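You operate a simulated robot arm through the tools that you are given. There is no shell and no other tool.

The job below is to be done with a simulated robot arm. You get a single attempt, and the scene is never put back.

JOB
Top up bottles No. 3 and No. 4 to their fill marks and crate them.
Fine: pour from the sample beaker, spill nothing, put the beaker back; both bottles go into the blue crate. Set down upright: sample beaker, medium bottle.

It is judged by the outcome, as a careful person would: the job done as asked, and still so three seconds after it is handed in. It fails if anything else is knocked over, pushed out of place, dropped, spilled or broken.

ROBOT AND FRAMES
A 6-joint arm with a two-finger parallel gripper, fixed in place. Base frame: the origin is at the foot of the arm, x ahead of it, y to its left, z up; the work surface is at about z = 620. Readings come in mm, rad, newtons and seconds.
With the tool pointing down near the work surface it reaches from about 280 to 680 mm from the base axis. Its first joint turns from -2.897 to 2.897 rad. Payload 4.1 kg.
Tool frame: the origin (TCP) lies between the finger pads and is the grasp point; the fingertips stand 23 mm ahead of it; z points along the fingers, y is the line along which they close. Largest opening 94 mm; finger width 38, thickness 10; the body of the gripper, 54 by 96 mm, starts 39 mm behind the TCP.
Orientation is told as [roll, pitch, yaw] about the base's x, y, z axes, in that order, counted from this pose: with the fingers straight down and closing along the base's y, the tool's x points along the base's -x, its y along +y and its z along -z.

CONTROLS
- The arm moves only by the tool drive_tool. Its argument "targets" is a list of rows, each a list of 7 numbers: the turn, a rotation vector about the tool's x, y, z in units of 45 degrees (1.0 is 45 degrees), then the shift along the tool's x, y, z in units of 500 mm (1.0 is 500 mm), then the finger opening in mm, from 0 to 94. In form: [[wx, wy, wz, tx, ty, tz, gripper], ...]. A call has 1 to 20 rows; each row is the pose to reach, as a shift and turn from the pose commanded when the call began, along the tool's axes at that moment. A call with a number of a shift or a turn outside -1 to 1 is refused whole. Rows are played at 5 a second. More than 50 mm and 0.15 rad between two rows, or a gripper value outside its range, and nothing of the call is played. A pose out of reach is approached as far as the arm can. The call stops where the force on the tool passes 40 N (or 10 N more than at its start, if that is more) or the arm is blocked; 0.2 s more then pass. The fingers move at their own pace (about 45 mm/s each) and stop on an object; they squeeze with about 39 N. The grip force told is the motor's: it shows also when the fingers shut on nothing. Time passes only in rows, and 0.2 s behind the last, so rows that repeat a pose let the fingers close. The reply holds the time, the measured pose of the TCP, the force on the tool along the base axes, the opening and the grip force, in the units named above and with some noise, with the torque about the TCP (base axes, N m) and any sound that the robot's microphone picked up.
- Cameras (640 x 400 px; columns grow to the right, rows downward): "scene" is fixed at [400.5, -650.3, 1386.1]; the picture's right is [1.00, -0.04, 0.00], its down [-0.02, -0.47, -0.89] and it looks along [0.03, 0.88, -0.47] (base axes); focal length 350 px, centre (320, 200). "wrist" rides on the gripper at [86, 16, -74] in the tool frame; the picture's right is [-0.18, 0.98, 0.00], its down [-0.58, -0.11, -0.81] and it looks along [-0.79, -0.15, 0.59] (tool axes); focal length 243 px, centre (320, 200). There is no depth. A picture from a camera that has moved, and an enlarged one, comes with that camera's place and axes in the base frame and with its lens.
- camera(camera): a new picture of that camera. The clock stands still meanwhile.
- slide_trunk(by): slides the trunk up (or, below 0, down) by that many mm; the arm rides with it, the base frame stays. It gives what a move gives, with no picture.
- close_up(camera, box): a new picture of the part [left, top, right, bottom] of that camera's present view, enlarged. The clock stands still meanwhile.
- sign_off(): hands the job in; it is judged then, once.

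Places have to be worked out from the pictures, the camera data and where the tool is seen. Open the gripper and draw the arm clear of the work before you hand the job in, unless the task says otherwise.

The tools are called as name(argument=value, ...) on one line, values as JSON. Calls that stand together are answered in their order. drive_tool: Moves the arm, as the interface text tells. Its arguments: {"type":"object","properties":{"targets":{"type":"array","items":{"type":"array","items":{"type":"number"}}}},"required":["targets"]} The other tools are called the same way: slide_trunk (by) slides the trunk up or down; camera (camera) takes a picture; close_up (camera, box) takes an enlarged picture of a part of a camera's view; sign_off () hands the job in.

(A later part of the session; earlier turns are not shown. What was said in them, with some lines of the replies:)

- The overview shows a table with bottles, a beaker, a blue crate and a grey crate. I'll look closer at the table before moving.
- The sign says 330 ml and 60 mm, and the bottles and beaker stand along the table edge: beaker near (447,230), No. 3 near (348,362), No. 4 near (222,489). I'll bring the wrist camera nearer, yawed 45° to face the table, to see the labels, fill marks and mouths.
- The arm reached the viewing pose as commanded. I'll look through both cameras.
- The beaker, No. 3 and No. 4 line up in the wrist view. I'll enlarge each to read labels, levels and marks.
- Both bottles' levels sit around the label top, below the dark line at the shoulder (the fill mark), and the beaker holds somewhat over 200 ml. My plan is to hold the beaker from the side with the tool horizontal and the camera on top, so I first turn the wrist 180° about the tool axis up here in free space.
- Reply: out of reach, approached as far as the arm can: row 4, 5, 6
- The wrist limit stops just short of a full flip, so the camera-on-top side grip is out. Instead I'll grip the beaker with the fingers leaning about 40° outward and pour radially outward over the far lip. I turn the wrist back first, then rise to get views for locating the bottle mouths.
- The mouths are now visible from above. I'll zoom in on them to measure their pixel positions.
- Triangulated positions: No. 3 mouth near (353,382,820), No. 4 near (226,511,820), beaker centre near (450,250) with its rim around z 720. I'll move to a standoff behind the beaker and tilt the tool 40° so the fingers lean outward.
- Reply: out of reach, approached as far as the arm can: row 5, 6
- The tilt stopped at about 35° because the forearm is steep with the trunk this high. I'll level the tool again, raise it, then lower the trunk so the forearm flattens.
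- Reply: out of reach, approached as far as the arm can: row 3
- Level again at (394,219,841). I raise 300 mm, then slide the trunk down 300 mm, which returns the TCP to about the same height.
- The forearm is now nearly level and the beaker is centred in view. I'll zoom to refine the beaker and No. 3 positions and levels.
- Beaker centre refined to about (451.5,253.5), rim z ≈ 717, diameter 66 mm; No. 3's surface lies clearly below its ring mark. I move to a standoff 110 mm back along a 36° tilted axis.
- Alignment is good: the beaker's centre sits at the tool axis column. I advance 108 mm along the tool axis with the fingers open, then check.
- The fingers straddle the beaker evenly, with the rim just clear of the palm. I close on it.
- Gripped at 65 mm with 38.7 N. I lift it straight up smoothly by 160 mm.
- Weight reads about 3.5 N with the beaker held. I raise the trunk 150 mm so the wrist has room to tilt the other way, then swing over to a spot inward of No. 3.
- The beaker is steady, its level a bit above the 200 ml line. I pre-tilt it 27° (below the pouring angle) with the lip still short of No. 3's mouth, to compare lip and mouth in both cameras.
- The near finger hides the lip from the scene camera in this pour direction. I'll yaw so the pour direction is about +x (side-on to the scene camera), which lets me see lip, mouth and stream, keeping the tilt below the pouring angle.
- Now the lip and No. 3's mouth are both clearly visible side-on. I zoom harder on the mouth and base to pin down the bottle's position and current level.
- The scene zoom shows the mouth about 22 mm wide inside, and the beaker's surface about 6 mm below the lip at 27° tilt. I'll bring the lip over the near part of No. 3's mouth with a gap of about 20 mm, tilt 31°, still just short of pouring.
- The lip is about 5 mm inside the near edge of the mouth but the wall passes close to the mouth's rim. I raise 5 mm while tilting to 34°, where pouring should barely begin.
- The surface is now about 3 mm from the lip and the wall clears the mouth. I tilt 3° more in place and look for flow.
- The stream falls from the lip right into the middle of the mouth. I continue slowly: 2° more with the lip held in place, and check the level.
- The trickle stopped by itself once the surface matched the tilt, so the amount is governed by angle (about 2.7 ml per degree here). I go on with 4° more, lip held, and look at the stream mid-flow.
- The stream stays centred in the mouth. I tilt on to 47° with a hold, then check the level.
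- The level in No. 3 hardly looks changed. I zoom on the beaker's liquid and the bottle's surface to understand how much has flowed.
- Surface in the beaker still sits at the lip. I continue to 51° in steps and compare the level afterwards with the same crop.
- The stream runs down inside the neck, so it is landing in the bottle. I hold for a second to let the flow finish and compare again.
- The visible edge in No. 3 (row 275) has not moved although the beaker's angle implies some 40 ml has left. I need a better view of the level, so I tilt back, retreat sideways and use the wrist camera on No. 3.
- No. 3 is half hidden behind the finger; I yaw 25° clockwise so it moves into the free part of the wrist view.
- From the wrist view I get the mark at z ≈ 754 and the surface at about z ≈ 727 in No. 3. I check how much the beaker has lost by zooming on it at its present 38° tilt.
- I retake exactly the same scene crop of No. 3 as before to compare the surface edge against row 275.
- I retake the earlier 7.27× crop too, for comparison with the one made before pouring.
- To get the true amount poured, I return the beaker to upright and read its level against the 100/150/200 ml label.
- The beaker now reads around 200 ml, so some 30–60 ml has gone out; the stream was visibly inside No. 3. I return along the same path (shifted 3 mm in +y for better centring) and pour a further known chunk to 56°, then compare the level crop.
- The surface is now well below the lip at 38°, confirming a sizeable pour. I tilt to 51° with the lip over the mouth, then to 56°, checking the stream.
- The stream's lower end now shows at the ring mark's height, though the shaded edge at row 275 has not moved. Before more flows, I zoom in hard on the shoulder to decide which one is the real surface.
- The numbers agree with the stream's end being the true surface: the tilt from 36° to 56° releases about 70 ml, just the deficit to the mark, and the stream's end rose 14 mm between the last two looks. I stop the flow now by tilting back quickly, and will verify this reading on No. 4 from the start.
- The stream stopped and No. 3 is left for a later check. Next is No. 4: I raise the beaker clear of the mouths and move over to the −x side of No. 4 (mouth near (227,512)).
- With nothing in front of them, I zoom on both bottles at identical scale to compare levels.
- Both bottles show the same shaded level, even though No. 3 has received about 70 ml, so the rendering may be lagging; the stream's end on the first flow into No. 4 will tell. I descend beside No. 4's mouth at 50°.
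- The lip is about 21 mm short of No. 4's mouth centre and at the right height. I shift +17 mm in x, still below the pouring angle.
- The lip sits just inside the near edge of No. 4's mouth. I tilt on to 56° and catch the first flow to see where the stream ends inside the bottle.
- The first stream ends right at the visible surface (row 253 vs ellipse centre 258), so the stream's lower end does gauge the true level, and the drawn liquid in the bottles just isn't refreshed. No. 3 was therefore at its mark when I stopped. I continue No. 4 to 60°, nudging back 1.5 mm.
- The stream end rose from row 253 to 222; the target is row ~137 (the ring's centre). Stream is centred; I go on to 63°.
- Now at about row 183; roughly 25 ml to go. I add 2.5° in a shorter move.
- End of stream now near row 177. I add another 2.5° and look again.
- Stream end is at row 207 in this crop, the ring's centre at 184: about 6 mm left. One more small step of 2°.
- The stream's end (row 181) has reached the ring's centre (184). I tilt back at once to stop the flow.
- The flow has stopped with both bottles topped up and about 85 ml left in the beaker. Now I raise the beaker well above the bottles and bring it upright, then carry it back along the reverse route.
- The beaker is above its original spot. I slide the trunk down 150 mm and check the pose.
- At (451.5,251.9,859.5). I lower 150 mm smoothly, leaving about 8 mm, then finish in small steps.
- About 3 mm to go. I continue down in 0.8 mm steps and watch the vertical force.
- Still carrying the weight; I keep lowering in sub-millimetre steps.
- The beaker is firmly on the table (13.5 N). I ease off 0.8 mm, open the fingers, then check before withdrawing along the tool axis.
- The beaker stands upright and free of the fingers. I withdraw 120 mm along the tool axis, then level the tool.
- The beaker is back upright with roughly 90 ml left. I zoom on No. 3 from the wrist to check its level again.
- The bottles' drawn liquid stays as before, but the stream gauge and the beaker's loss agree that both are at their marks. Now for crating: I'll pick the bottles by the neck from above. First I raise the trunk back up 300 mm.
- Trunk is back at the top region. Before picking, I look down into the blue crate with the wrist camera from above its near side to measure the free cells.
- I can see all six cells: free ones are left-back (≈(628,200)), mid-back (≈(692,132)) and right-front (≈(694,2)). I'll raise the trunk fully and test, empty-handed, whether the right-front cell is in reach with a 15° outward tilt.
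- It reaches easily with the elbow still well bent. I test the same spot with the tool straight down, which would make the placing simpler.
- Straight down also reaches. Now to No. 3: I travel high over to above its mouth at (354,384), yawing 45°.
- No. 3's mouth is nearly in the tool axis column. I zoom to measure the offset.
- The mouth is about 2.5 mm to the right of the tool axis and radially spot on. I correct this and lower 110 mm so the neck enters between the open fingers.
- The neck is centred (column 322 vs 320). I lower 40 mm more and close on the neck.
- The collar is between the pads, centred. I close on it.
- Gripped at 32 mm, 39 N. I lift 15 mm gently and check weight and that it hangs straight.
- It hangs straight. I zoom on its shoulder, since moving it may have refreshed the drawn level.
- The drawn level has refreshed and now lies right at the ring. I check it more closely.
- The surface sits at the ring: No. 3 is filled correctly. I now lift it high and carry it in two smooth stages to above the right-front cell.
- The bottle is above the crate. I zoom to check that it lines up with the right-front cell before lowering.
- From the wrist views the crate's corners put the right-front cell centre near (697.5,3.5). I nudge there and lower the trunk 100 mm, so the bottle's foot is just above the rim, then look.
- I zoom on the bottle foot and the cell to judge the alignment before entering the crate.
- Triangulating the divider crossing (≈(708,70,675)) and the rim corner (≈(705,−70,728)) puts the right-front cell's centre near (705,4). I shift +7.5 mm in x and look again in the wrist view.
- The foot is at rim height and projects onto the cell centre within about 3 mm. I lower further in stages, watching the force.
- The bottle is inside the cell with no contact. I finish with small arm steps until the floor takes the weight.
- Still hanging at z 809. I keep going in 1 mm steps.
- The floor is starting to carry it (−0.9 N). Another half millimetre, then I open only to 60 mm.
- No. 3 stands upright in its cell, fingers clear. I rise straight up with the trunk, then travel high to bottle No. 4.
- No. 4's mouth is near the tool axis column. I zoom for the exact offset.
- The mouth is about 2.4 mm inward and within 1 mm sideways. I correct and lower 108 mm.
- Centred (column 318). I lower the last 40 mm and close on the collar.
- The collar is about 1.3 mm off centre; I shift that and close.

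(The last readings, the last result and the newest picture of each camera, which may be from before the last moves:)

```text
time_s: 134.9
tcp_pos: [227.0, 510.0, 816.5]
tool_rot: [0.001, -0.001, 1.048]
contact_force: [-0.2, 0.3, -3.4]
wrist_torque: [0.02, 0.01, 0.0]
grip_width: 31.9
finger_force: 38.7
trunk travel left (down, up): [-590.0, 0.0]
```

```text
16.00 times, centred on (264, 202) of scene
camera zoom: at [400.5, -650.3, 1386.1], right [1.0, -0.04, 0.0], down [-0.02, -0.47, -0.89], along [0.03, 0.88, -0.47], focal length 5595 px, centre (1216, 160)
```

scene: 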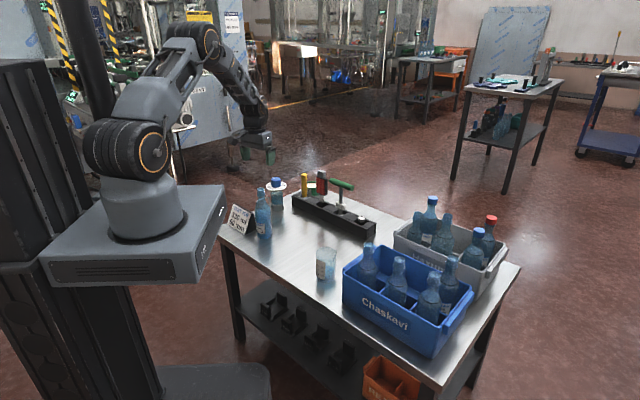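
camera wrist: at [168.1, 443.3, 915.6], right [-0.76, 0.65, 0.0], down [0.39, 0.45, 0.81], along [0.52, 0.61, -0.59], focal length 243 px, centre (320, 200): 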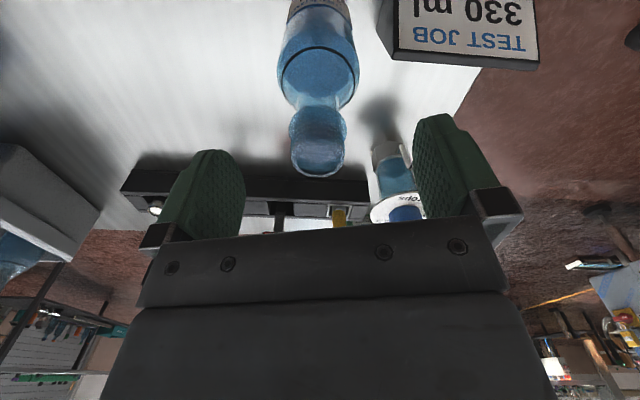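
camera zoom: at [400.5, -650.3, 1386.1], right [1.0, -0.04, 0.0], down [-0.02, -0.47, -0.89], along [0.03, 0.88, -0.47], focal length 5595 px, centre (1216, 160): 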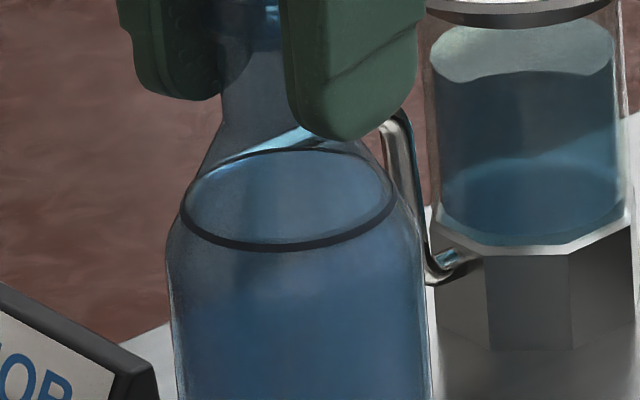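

No. 4 hangs straight and its refreshed level lies at the ring too. I lift it high and carry it to above the left-back cell near (641,201).

drive_tool(targets=[[0, 0, 0, 0, 0, -0.01, 22], [0, 0, 0, 0, 0, -0.04, 22], [0, 0, 0, 0, 0, -0.09, 22], [0, 0, 0, 0, 0, -0.15, 22], [0, 0, 0, 0, 0, -0.21, 22], [0, 0, 0, 0, 0, -0.28, 22], [0, 0, 0, 0, 0, -0.35, 22], [0, 0, 0, 0, 0, -0.41, 22], [0, 0, 0, 0, 0, -0.45, 22], [0, 0, 0, 0, 0, -0.46, 22]])

drive_tool(targets=[[0, 0, 0.029, 0.0018, -0.0154, 0, 22], [0, 0, 0.096, 0.0061, -0.0513, 0, 22], [0, 0, 0.191, 0.0121, -0.1026, 0, 22], [0, 0, 0.306, 0.0194, -0.1642, 0, 22], [0, 0, 0.43, 0.0273, -0.2309, 0, 22], [0, 0, 0.554, 0.0351, -0.2975, 0, 22], [0, 0, 0.669, 0.0424, -0.3591, 0, 22], [0, 0, 0.784, 0.0497, -0.4207, 0, 22], [0, 0, 0.889, 0.0564, -0.4771, 0, 22], [0, 0, 0.937, 0.0594, -0.5027, 0, 22], [0, 0, 0.956, 0.0606, -0.513, 0, 22]])

drive_tool(targets=[[0, 0, 0, -0.0091, -0.0125, 0, 22], [0, 0, 0, -0.0304, -0.0418, 0, 22], [0, 0, 0, -0.0608, -0.0835, 0, 22], [0, 0, 0, -0.0973, -0.1336, 0, 22], [0, 0, 0, -0.1368, -0.1879, 0, 22], [0, 0, 0, -0.1763, -0.2422, 0, 22], [0, 0, 0, -0.2128, -0.2923, 0, 22], [0, 0, 0, -0.2493, -0.3424, 0, 22], [0, 0, 0, -0.2797, -0.3842, 0, 22], [0, 0, 0, -0.2979, -0.4092, 0, 22], [0, 0, 0, -0.304, -0.4176, 0, 22], [0, 0, 0, -0.304, -0.4176, 0, 22]])

camera(camera="wrist")

close_up(camera="scene", box=[330, 170, 480, 340])

```text
time_s: 137.1
tcp_pos: [226.0, 508.9, 1049.0]
tool_rot: [0.002, -0.001, 1.045]
contact_force: [-0.5, -0.1, -4.5]
wrist_torque: [0.0, -0.02, 0.04]
grip_width: 32.0
finger_force: 39.4
trunk travel left (down, up): [-590.0, 0.0]
```

```text
time_s: 139.5
tcp_pos: [435.3, 355.1, 1046.8]
tool_rot: [0.002, 0.0, 0.296]
contact_force: [-0.1, 0.0, -4.4]
wrist_torque: [0.0, -0.02, 0.02]
grip_width: 32.1
finger_force: 39.4
trunk travel left (down, up): [-590.0, 0.0]
```

```text
time_s: 142.1
tcp_pos: [640.4, 199.7, 1046.0]
tool_rot: [0.003, -0.002, 0.298]
contact_force: [0.0, 0.9, -4.0]
wrist_torque: [0.01, -0.03, 0.0]
grip_width: 31.8
finger_force: 39.4
trunk travel left (down, up): [-590.0, 0.0]
```

```text
taken
camera wrist: at [552.7, 190.0, 1121.3], right [-0.11, 0.99, 0.0], down [0.59, 0.06, 0.81], along [0.8, 0.09, -0.59], focal length 243 px, centre (320, 200)
```

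wrist: 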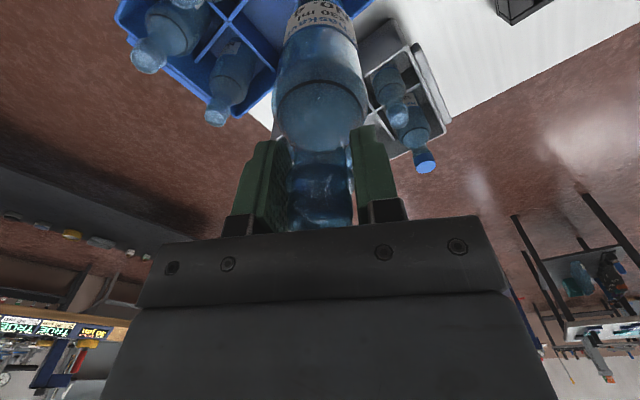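

```text
2.35 times, centred on (405, 255) of scene
camera zoom: at [400.5, -650.3, 1386.1], right [1.0, -0.04, 0.0], down [-0.02, -0.47, -0.89], along [0.03, 0.88, -0.47], focal length 823 px, centre (120, 71)
```

zoom: 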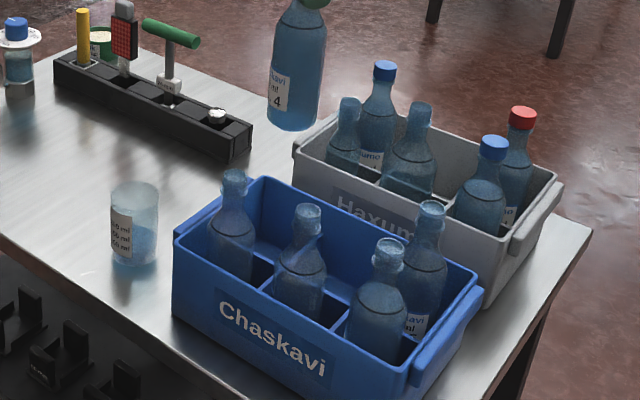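

No. 3 looks well seated. I lower No. 4 by 100 mm to just above the rim and check alignment with the left-back cell.

slide_trunk(by=-110)

close_up(camera="scene", box=[360, 215, 430, 295])

close_up(camera="wrist", box=[140, 0, 440, 160])

```text
time_s: 143.5
tcp_pos: [640.6, 199.2, 937.5]
tool_rot: [0.002, -0.001, 0.296]
contact_force: [-0.7, 1.2, -4.2]
wrist_torque: [-0.03, 0.01, -0.02]
grip_width: 32.1
finger_force: 39.1
trunk travel left (down, up): [-480.0, 110.0]
```

```text
5.00 times, centred on (395, 255) of scene
camera zoom: at [400.5, -650.3, 1386.1], right [1.0, -0.04, 0.0], down [-0.02, -0.47, -0.89], along [0.03, 0.88, -0.47], focal length 1748 px, centre (-55, -75)
```

zoom: 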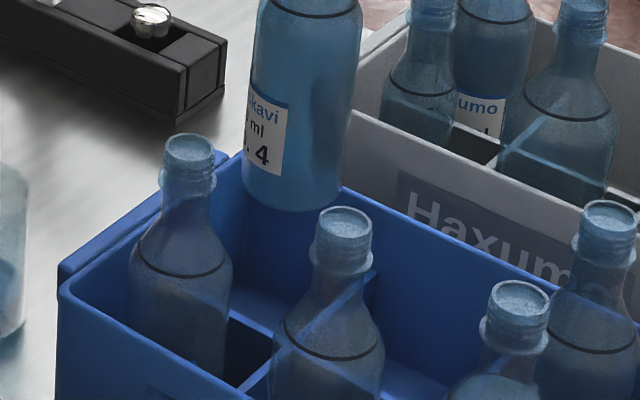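

```text
2.13 times, centred on (290, 80) of wrist
camera zoom: at [552.6, 190.0, 1011.5], right [-0.11, 0.99, 0.0], down [0.59, 0.06, 0.81], along [0.8, 0.09, -0.59], focal length 518 px, centre (384, 456)
```

zoom: 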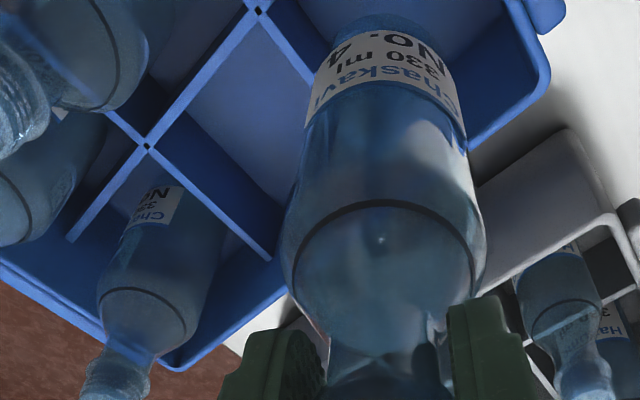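

The left-back cell centre works out at about (637,200), 3 mm from where the bottle is. I nudge it and lower in stages.

drive_tool(targets=[[0, 0, 0, 0.002, 0.001, 0, 22], [0, 0, 0, 0.005, 0.0025, 0, 22], [0, 0, 0, 0.005, 0.0025, 0, 22]])

slide_trunk(by=-40)

close_up(camera="scene", box=[350, 215, 430, 295])

close_up(camera="wrist", box=[140, 0, 440, 160])

```text
time_s: 144.3
tcp_pos: [637.1, 199.9, 938.3]
tool_rot: [0.003, 0.0, 0.297]
contact_force: [0.8, -0.1, -4.1]
wrist_torque: [0.0, 0.01, -0.01]
grip_width: 32.1
finger_force: 39.4
trunk travel left (down, up): [-480.0, 110.0]
```

```text
time_s: 145.2
tcp_pos: [637.9, 199.6, 896.9]
tool_rot: [0.002, -0.001, 0.296]
contact_force: [-0.5, 0.0, -4.2]
wrist_torque: [0.01, -0.02, 0.01]
grip_width: 32.0
finger_force: 38.7
trunk travel left (down, up): [-440.0, 150.0]
```

```text
5.00 times, centred on (390, 255) of scene
camera zoom: at [400.5, -650.3, 1386.1], right [1.0, -0.04, 0.0], down [-0.02, -0.47, -0.89], along [0.03, 0.88, -0.47], focal length 1748 px, centre (-30, -75)
```

zoom: 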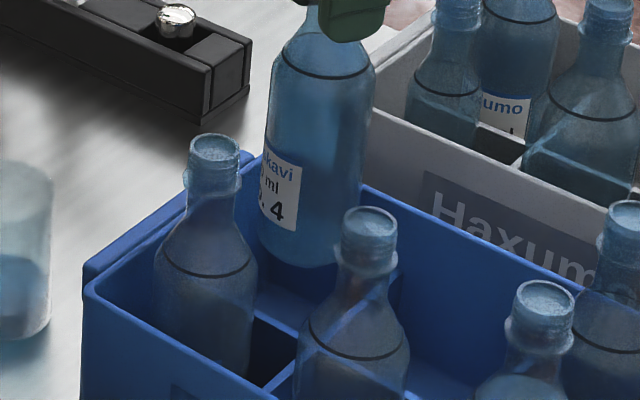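

```text
2.13 times, centred on (290, 80) of wrist
camera zoom: at [549.9, 190.3, 971.2], right [-0.11, 0.99, 0.0], down [0.59, 0.06, 0.81], along [0.8, 0.09, -0.59], focal length 518 px, centre (384, 456)
```

zoom: 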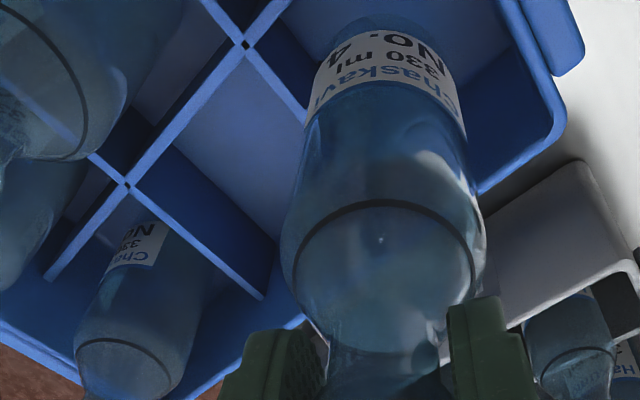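

It is entering the left-back cell with room all round. I keep lowering.

slide_trunk(by=-40)

slide_trunk(by=-33)

close_up(camera="scene", box=[340, 200, 430, 300])

```text
time_s: 146.0
tcp_pos: [636.0, 199.7, 857.1]
tool_rot: [0.003, 0.002, 0.297]
contact_force: [0.7, -0.4, -2.5]
wrist_torque: [0.0, -0.03, 0.01]
grip_width: 32.0
finger_force: 39.3
trunk travel left (down, up): [-400.0, 190.0]
```

```text
time_s: 146.8
tcp_pos: [638.3, 200.2, 823.5]
tool_rot: [0.003, 0.0, 0.297]
contact_force: [0.2, 0.2, -3.3]
wrist_torque: [-0.01, 0.0, 0.0]
grip_width: 32.0
finger_force: 38.9
trunk travel left (down, up): [-367.0, 223.0]
```

```text
4.00 times, centred on (385, 250) of scene
camera zoom: at [400.5, -650.3, 1386.1], right [1.0, -0.04, 0.0], down [-0.02, -0.47, -0.89], along [0.03, 0.88, -0.47], focal length 1399 px, centre (60, 0)
```

zoom: 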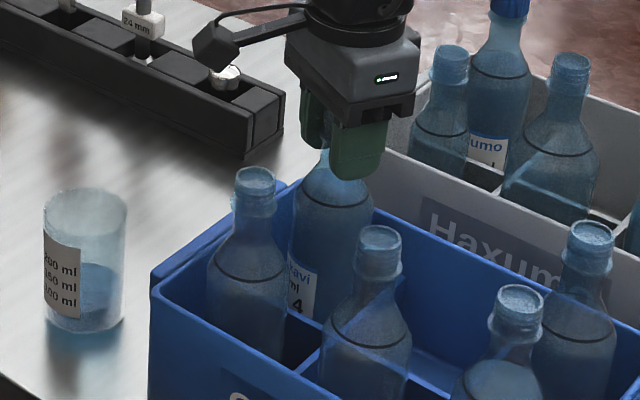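

About 15 mm remain. I lower with the arm in small steps.

drive_tool(targets=[[0, 0, 0, 0, 0, 0.005, 22], [0, 0, 0, 0, 0, 0.01, 22], [0, 0, 0, 0, 0, 0.015, 22], [0, 0, 0, 0, 0, 0.02, 22], [0, 0, 0, 0, 0, 0.024, 22]])

drive_tool(targets=[[0, 0, 0, 0, 0, 0.002, 22], [0, 0, 0, 0, 0, 0.004, 22]])

drive_tool(targets=[[0, 0, 0, 0, 0, 0.0015, 22], [0, 0, 0, 0, 0, 0.003, 22]])

```text
time_s: 148.0
tcp_pos: [637.2, 199.8, 810.2]
tool_rot: [0.002, 0.001, 0.297]
contact_force: [0.6, -0.4, -4.0]
wrist_torque: [0.0, 0.0, 0.0]
grip_width: 32.1
finger_force: 39.0
trunk travel left (down, up): [-367.0, 223.0]
```

```text
time_s: 148.6
tcp_pos: [637.3, 199.1, 809.8]
tool_rot: [0.003, 0.0, 0.295]
contact_force: [-0.2, 0.3, -3.8]
wrist_torque: [0.0, -0.01, -0.02]
grip_width: 32.4
finger_force: 38.9
trunk travel left (down, up): [-367.0, 223.0]
```

```text
time_s: 149.2
tcp_pos: [636.7, 199.2, 808.0]
tool_rot: [0.002, 0.0, 0.299]
contact_force: [-0.5, -0.7, -3.7]
wrist_torque: [0.02, 0.0, 0.02]
grip_width: 31.8
finger_force: 39.2
trunk travel left (down, up): [-367.0, 223.0]
```

Still hanging; a little further.

drive_tool(targets=[[0, 0, 0, 0, 0, 0.0015, 22], [0, 0, 0, 0, 0, 0.003, 22]])

drive_tool(targets=[[0, 0, 0, 0, 0, 0.001, 22], [0, 0, 0, 0, 0, 0.002, 22]])

```text
time_s: 149.8
tcp_pos: [636.6, 199.1, 808.5]
tool_rot: [0.0, -0.001, 0.295]
contact_force: [-1.5, 0.6, 4.2]
wrist_torque: [-0.02, 0.33, -0.04]
grip_width: 31.9
finger_force: 39.2
trunk travel left (down, up): [-367.0, 223.0]
```

```text
time_s: 150.4
tcp_pos: [636.1, 199.4, 808.2]
tool_rot: [0.001, -0.004, 0.296]
contact_force: [-1.3, 1.5, 13.4]
wrist_torque: [-0.07, 0.36, -0.02]
grip_width: 32.1
finger_force: 39.0
trunk travel left (down, up): [-367.0, 223.0]
```

It is seated (13 N). I ease off 1 mm and open to 60 mm.

drive_tool(targets=[[0, 0, 0, 0, 0, -0.0018, 22], [0, 0, 0, 0, 0, -0.0018, 36], [0, 0, 0, 0, 0, -0.0018, 48], [0, 0, 0, 0, 0, -0.0018, 60], [0, 0, 0, 0, 0, -0.0018, 60]])

close_up(camera="scene", box=[340, 200, 430, 300])

```text
time_s: 151.6
tcp_pos: [636.4, 199.6, 807.6]
tool_rot: [0.004, 0.001, 0.295]
contact_force: [0.8, -0.2, 0.3]
wrist_torque: [0.0, 0.01, -0.01]
grip_width: 60.0
finger_force: 0.1
trunk travel left (down, up): [-367.0, 223.0]
```

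```text
4.00 times, centred on (385, 250) of scene
camera zoom: at [400.5, -650.3, 1386.1], right [1.0, -0.04, 0.0], down [-0.02, -0.47, -0.89], along [0.03, 0.88, -0.47], focal length 1399 px, centre (60, 0)
```

zoom: 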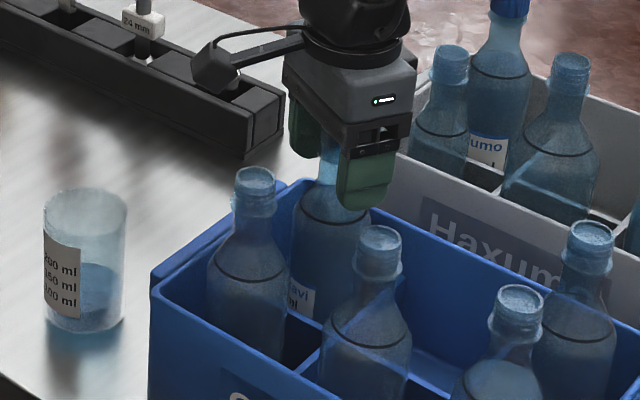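

No. 4 stands in its cell and the fingers are clear. I rise with the trunk 220 mm, then draw the arm back over the robot's side and inspect everything.

slide_trunk(by=220)

drive_tool(targets=[[0, 0, 0, 0.02, 0.01, 0, 60], [0, 0, 0, 0.08, 0.04, -0.01, 70], [0, 0, 0, 0.16, 0.08, -0.02, 80], [0, 0, 0, 0.24, 0.12, -0.03, 94], [0, 0, 0, 0.32, 0.16, -0.04, 94], [0, 0, 0, 0.4, 0.2, -0.05, 94], [0, 0, 0, 0.48, 0.24, -0.06, 94], [0, 0, 0, 0.54, 0.27, -0.07, 94]])

camera(camera="scene")

close_up(camera="scene", box=[335, 200, 515, 360])

close_up(camera="scene", box=[210, 160, 390, 300])

camera(camera="wrist")

```text
time_s: 153.9
tcp_pos: [637.6, 198.9, 1025.9]
tool_rot: [0.002, 0.001, 0.296]
contact_force: [-0.2, -0.1, -0.1]
wrist_torque: [-0.01, -0.02, 0.02]
grip_width: 60.2
finger_force: 0.0
trunk travel left (down, up): [-587.0, 3.0]
```

```text
time_s: 155.7
tcp_pos: [338.3, 249.3, 1061.5]
tool_rot: [0.001, -0.002, 0.298]
contact_force: [0.1, -0.6, 1.3]
wrist_torque: [0.03, -0.01, -0.02]
grip_width: 94.2
finger_force: 0.1
trunk travel left (down, up): [-587.0, 3.0]
```

```text
taken
```

scene: 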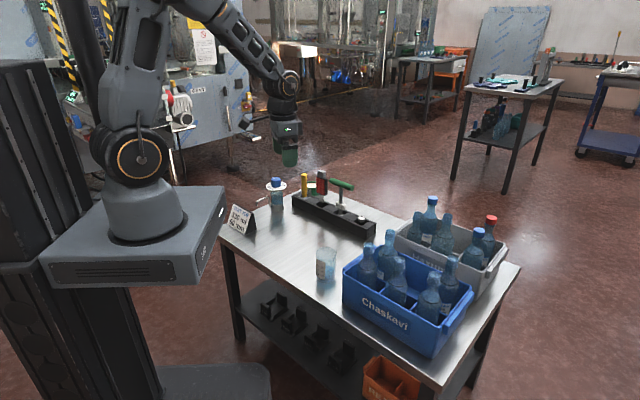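

```text
2.50 times, centred on (425, 280) of scene
camera zoom: at [400.5, -650.3, 1386.1], right [1.0, -0.04, 0.0], down [-0.02, -0.47, -0.89], along [0.03, 0.88, -0.47], focal length 874 px, centre (58, 0)
```

zoom: 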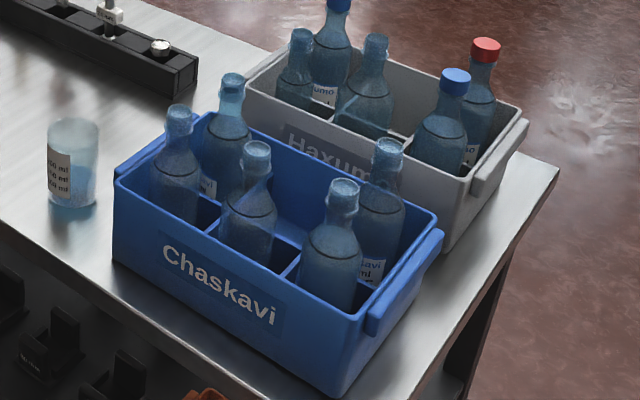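

```text
2.86 times, centred on (300, 230) of scene
camera zoom: at [400.5, -650.3, 1386.1], right [1.0, -0.04, 0.0], down [-0.02, -0.47, -0.89], along [0.03, 0.88, -0.47], focal length 999 px, centre (377, 114)
```

zoom: 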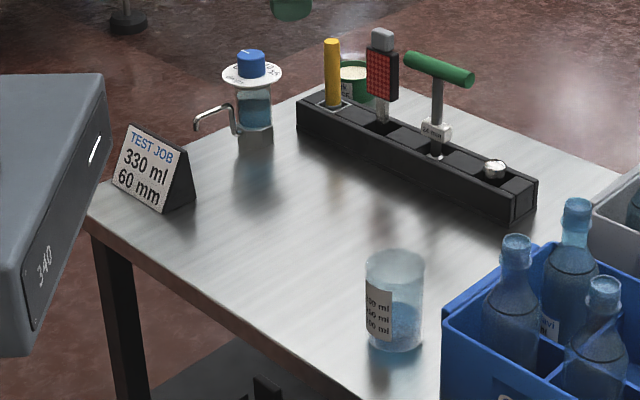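

```text
taken
camera wrist: at [251.3, 238.8, 1136.0], right [-0.11, 0.99, 0.0], down [0.59, 0.06, 0.81], along [0.8, 0.09, -0.59], focal length 243 px, centre (320, 200)
```

wrist: 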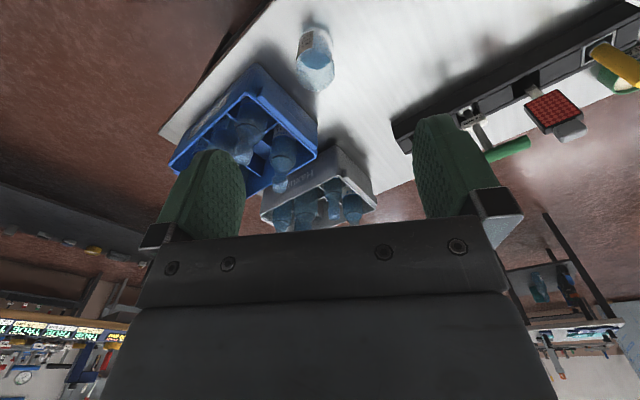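

Both bottles stand upright in the blue crate, filled to their rings. The beaker is back on its spot, the table is dry and everything else is in place. The gripper is open and clear of the work, so I hand the job in.

sign_off()

```text
The job is handed in.
```

Bottles No. 3 and No. 4 are topped up to their fill marks from the sample beaker, and both stand upright in the blue crate. No. 3 is in the right-front cell and No. 4 in the left-back cell.

- **Fill level:** the bottles' drawn liquid did not refresh while they stood still, so I poured by watching where the stream ended inside each bottle. When I lifted each bottle afterwards, its refreshed level sat at the ring mark.
- **Beaker:** it is back upright on its original spot, with roughly 90 ml left.
- **Spills and other items:** I saw no liquid on the table. The medium bottle was not moved, and nothing else was knocked or shifted.

The gripper is open and the arm is drawn back from the table.
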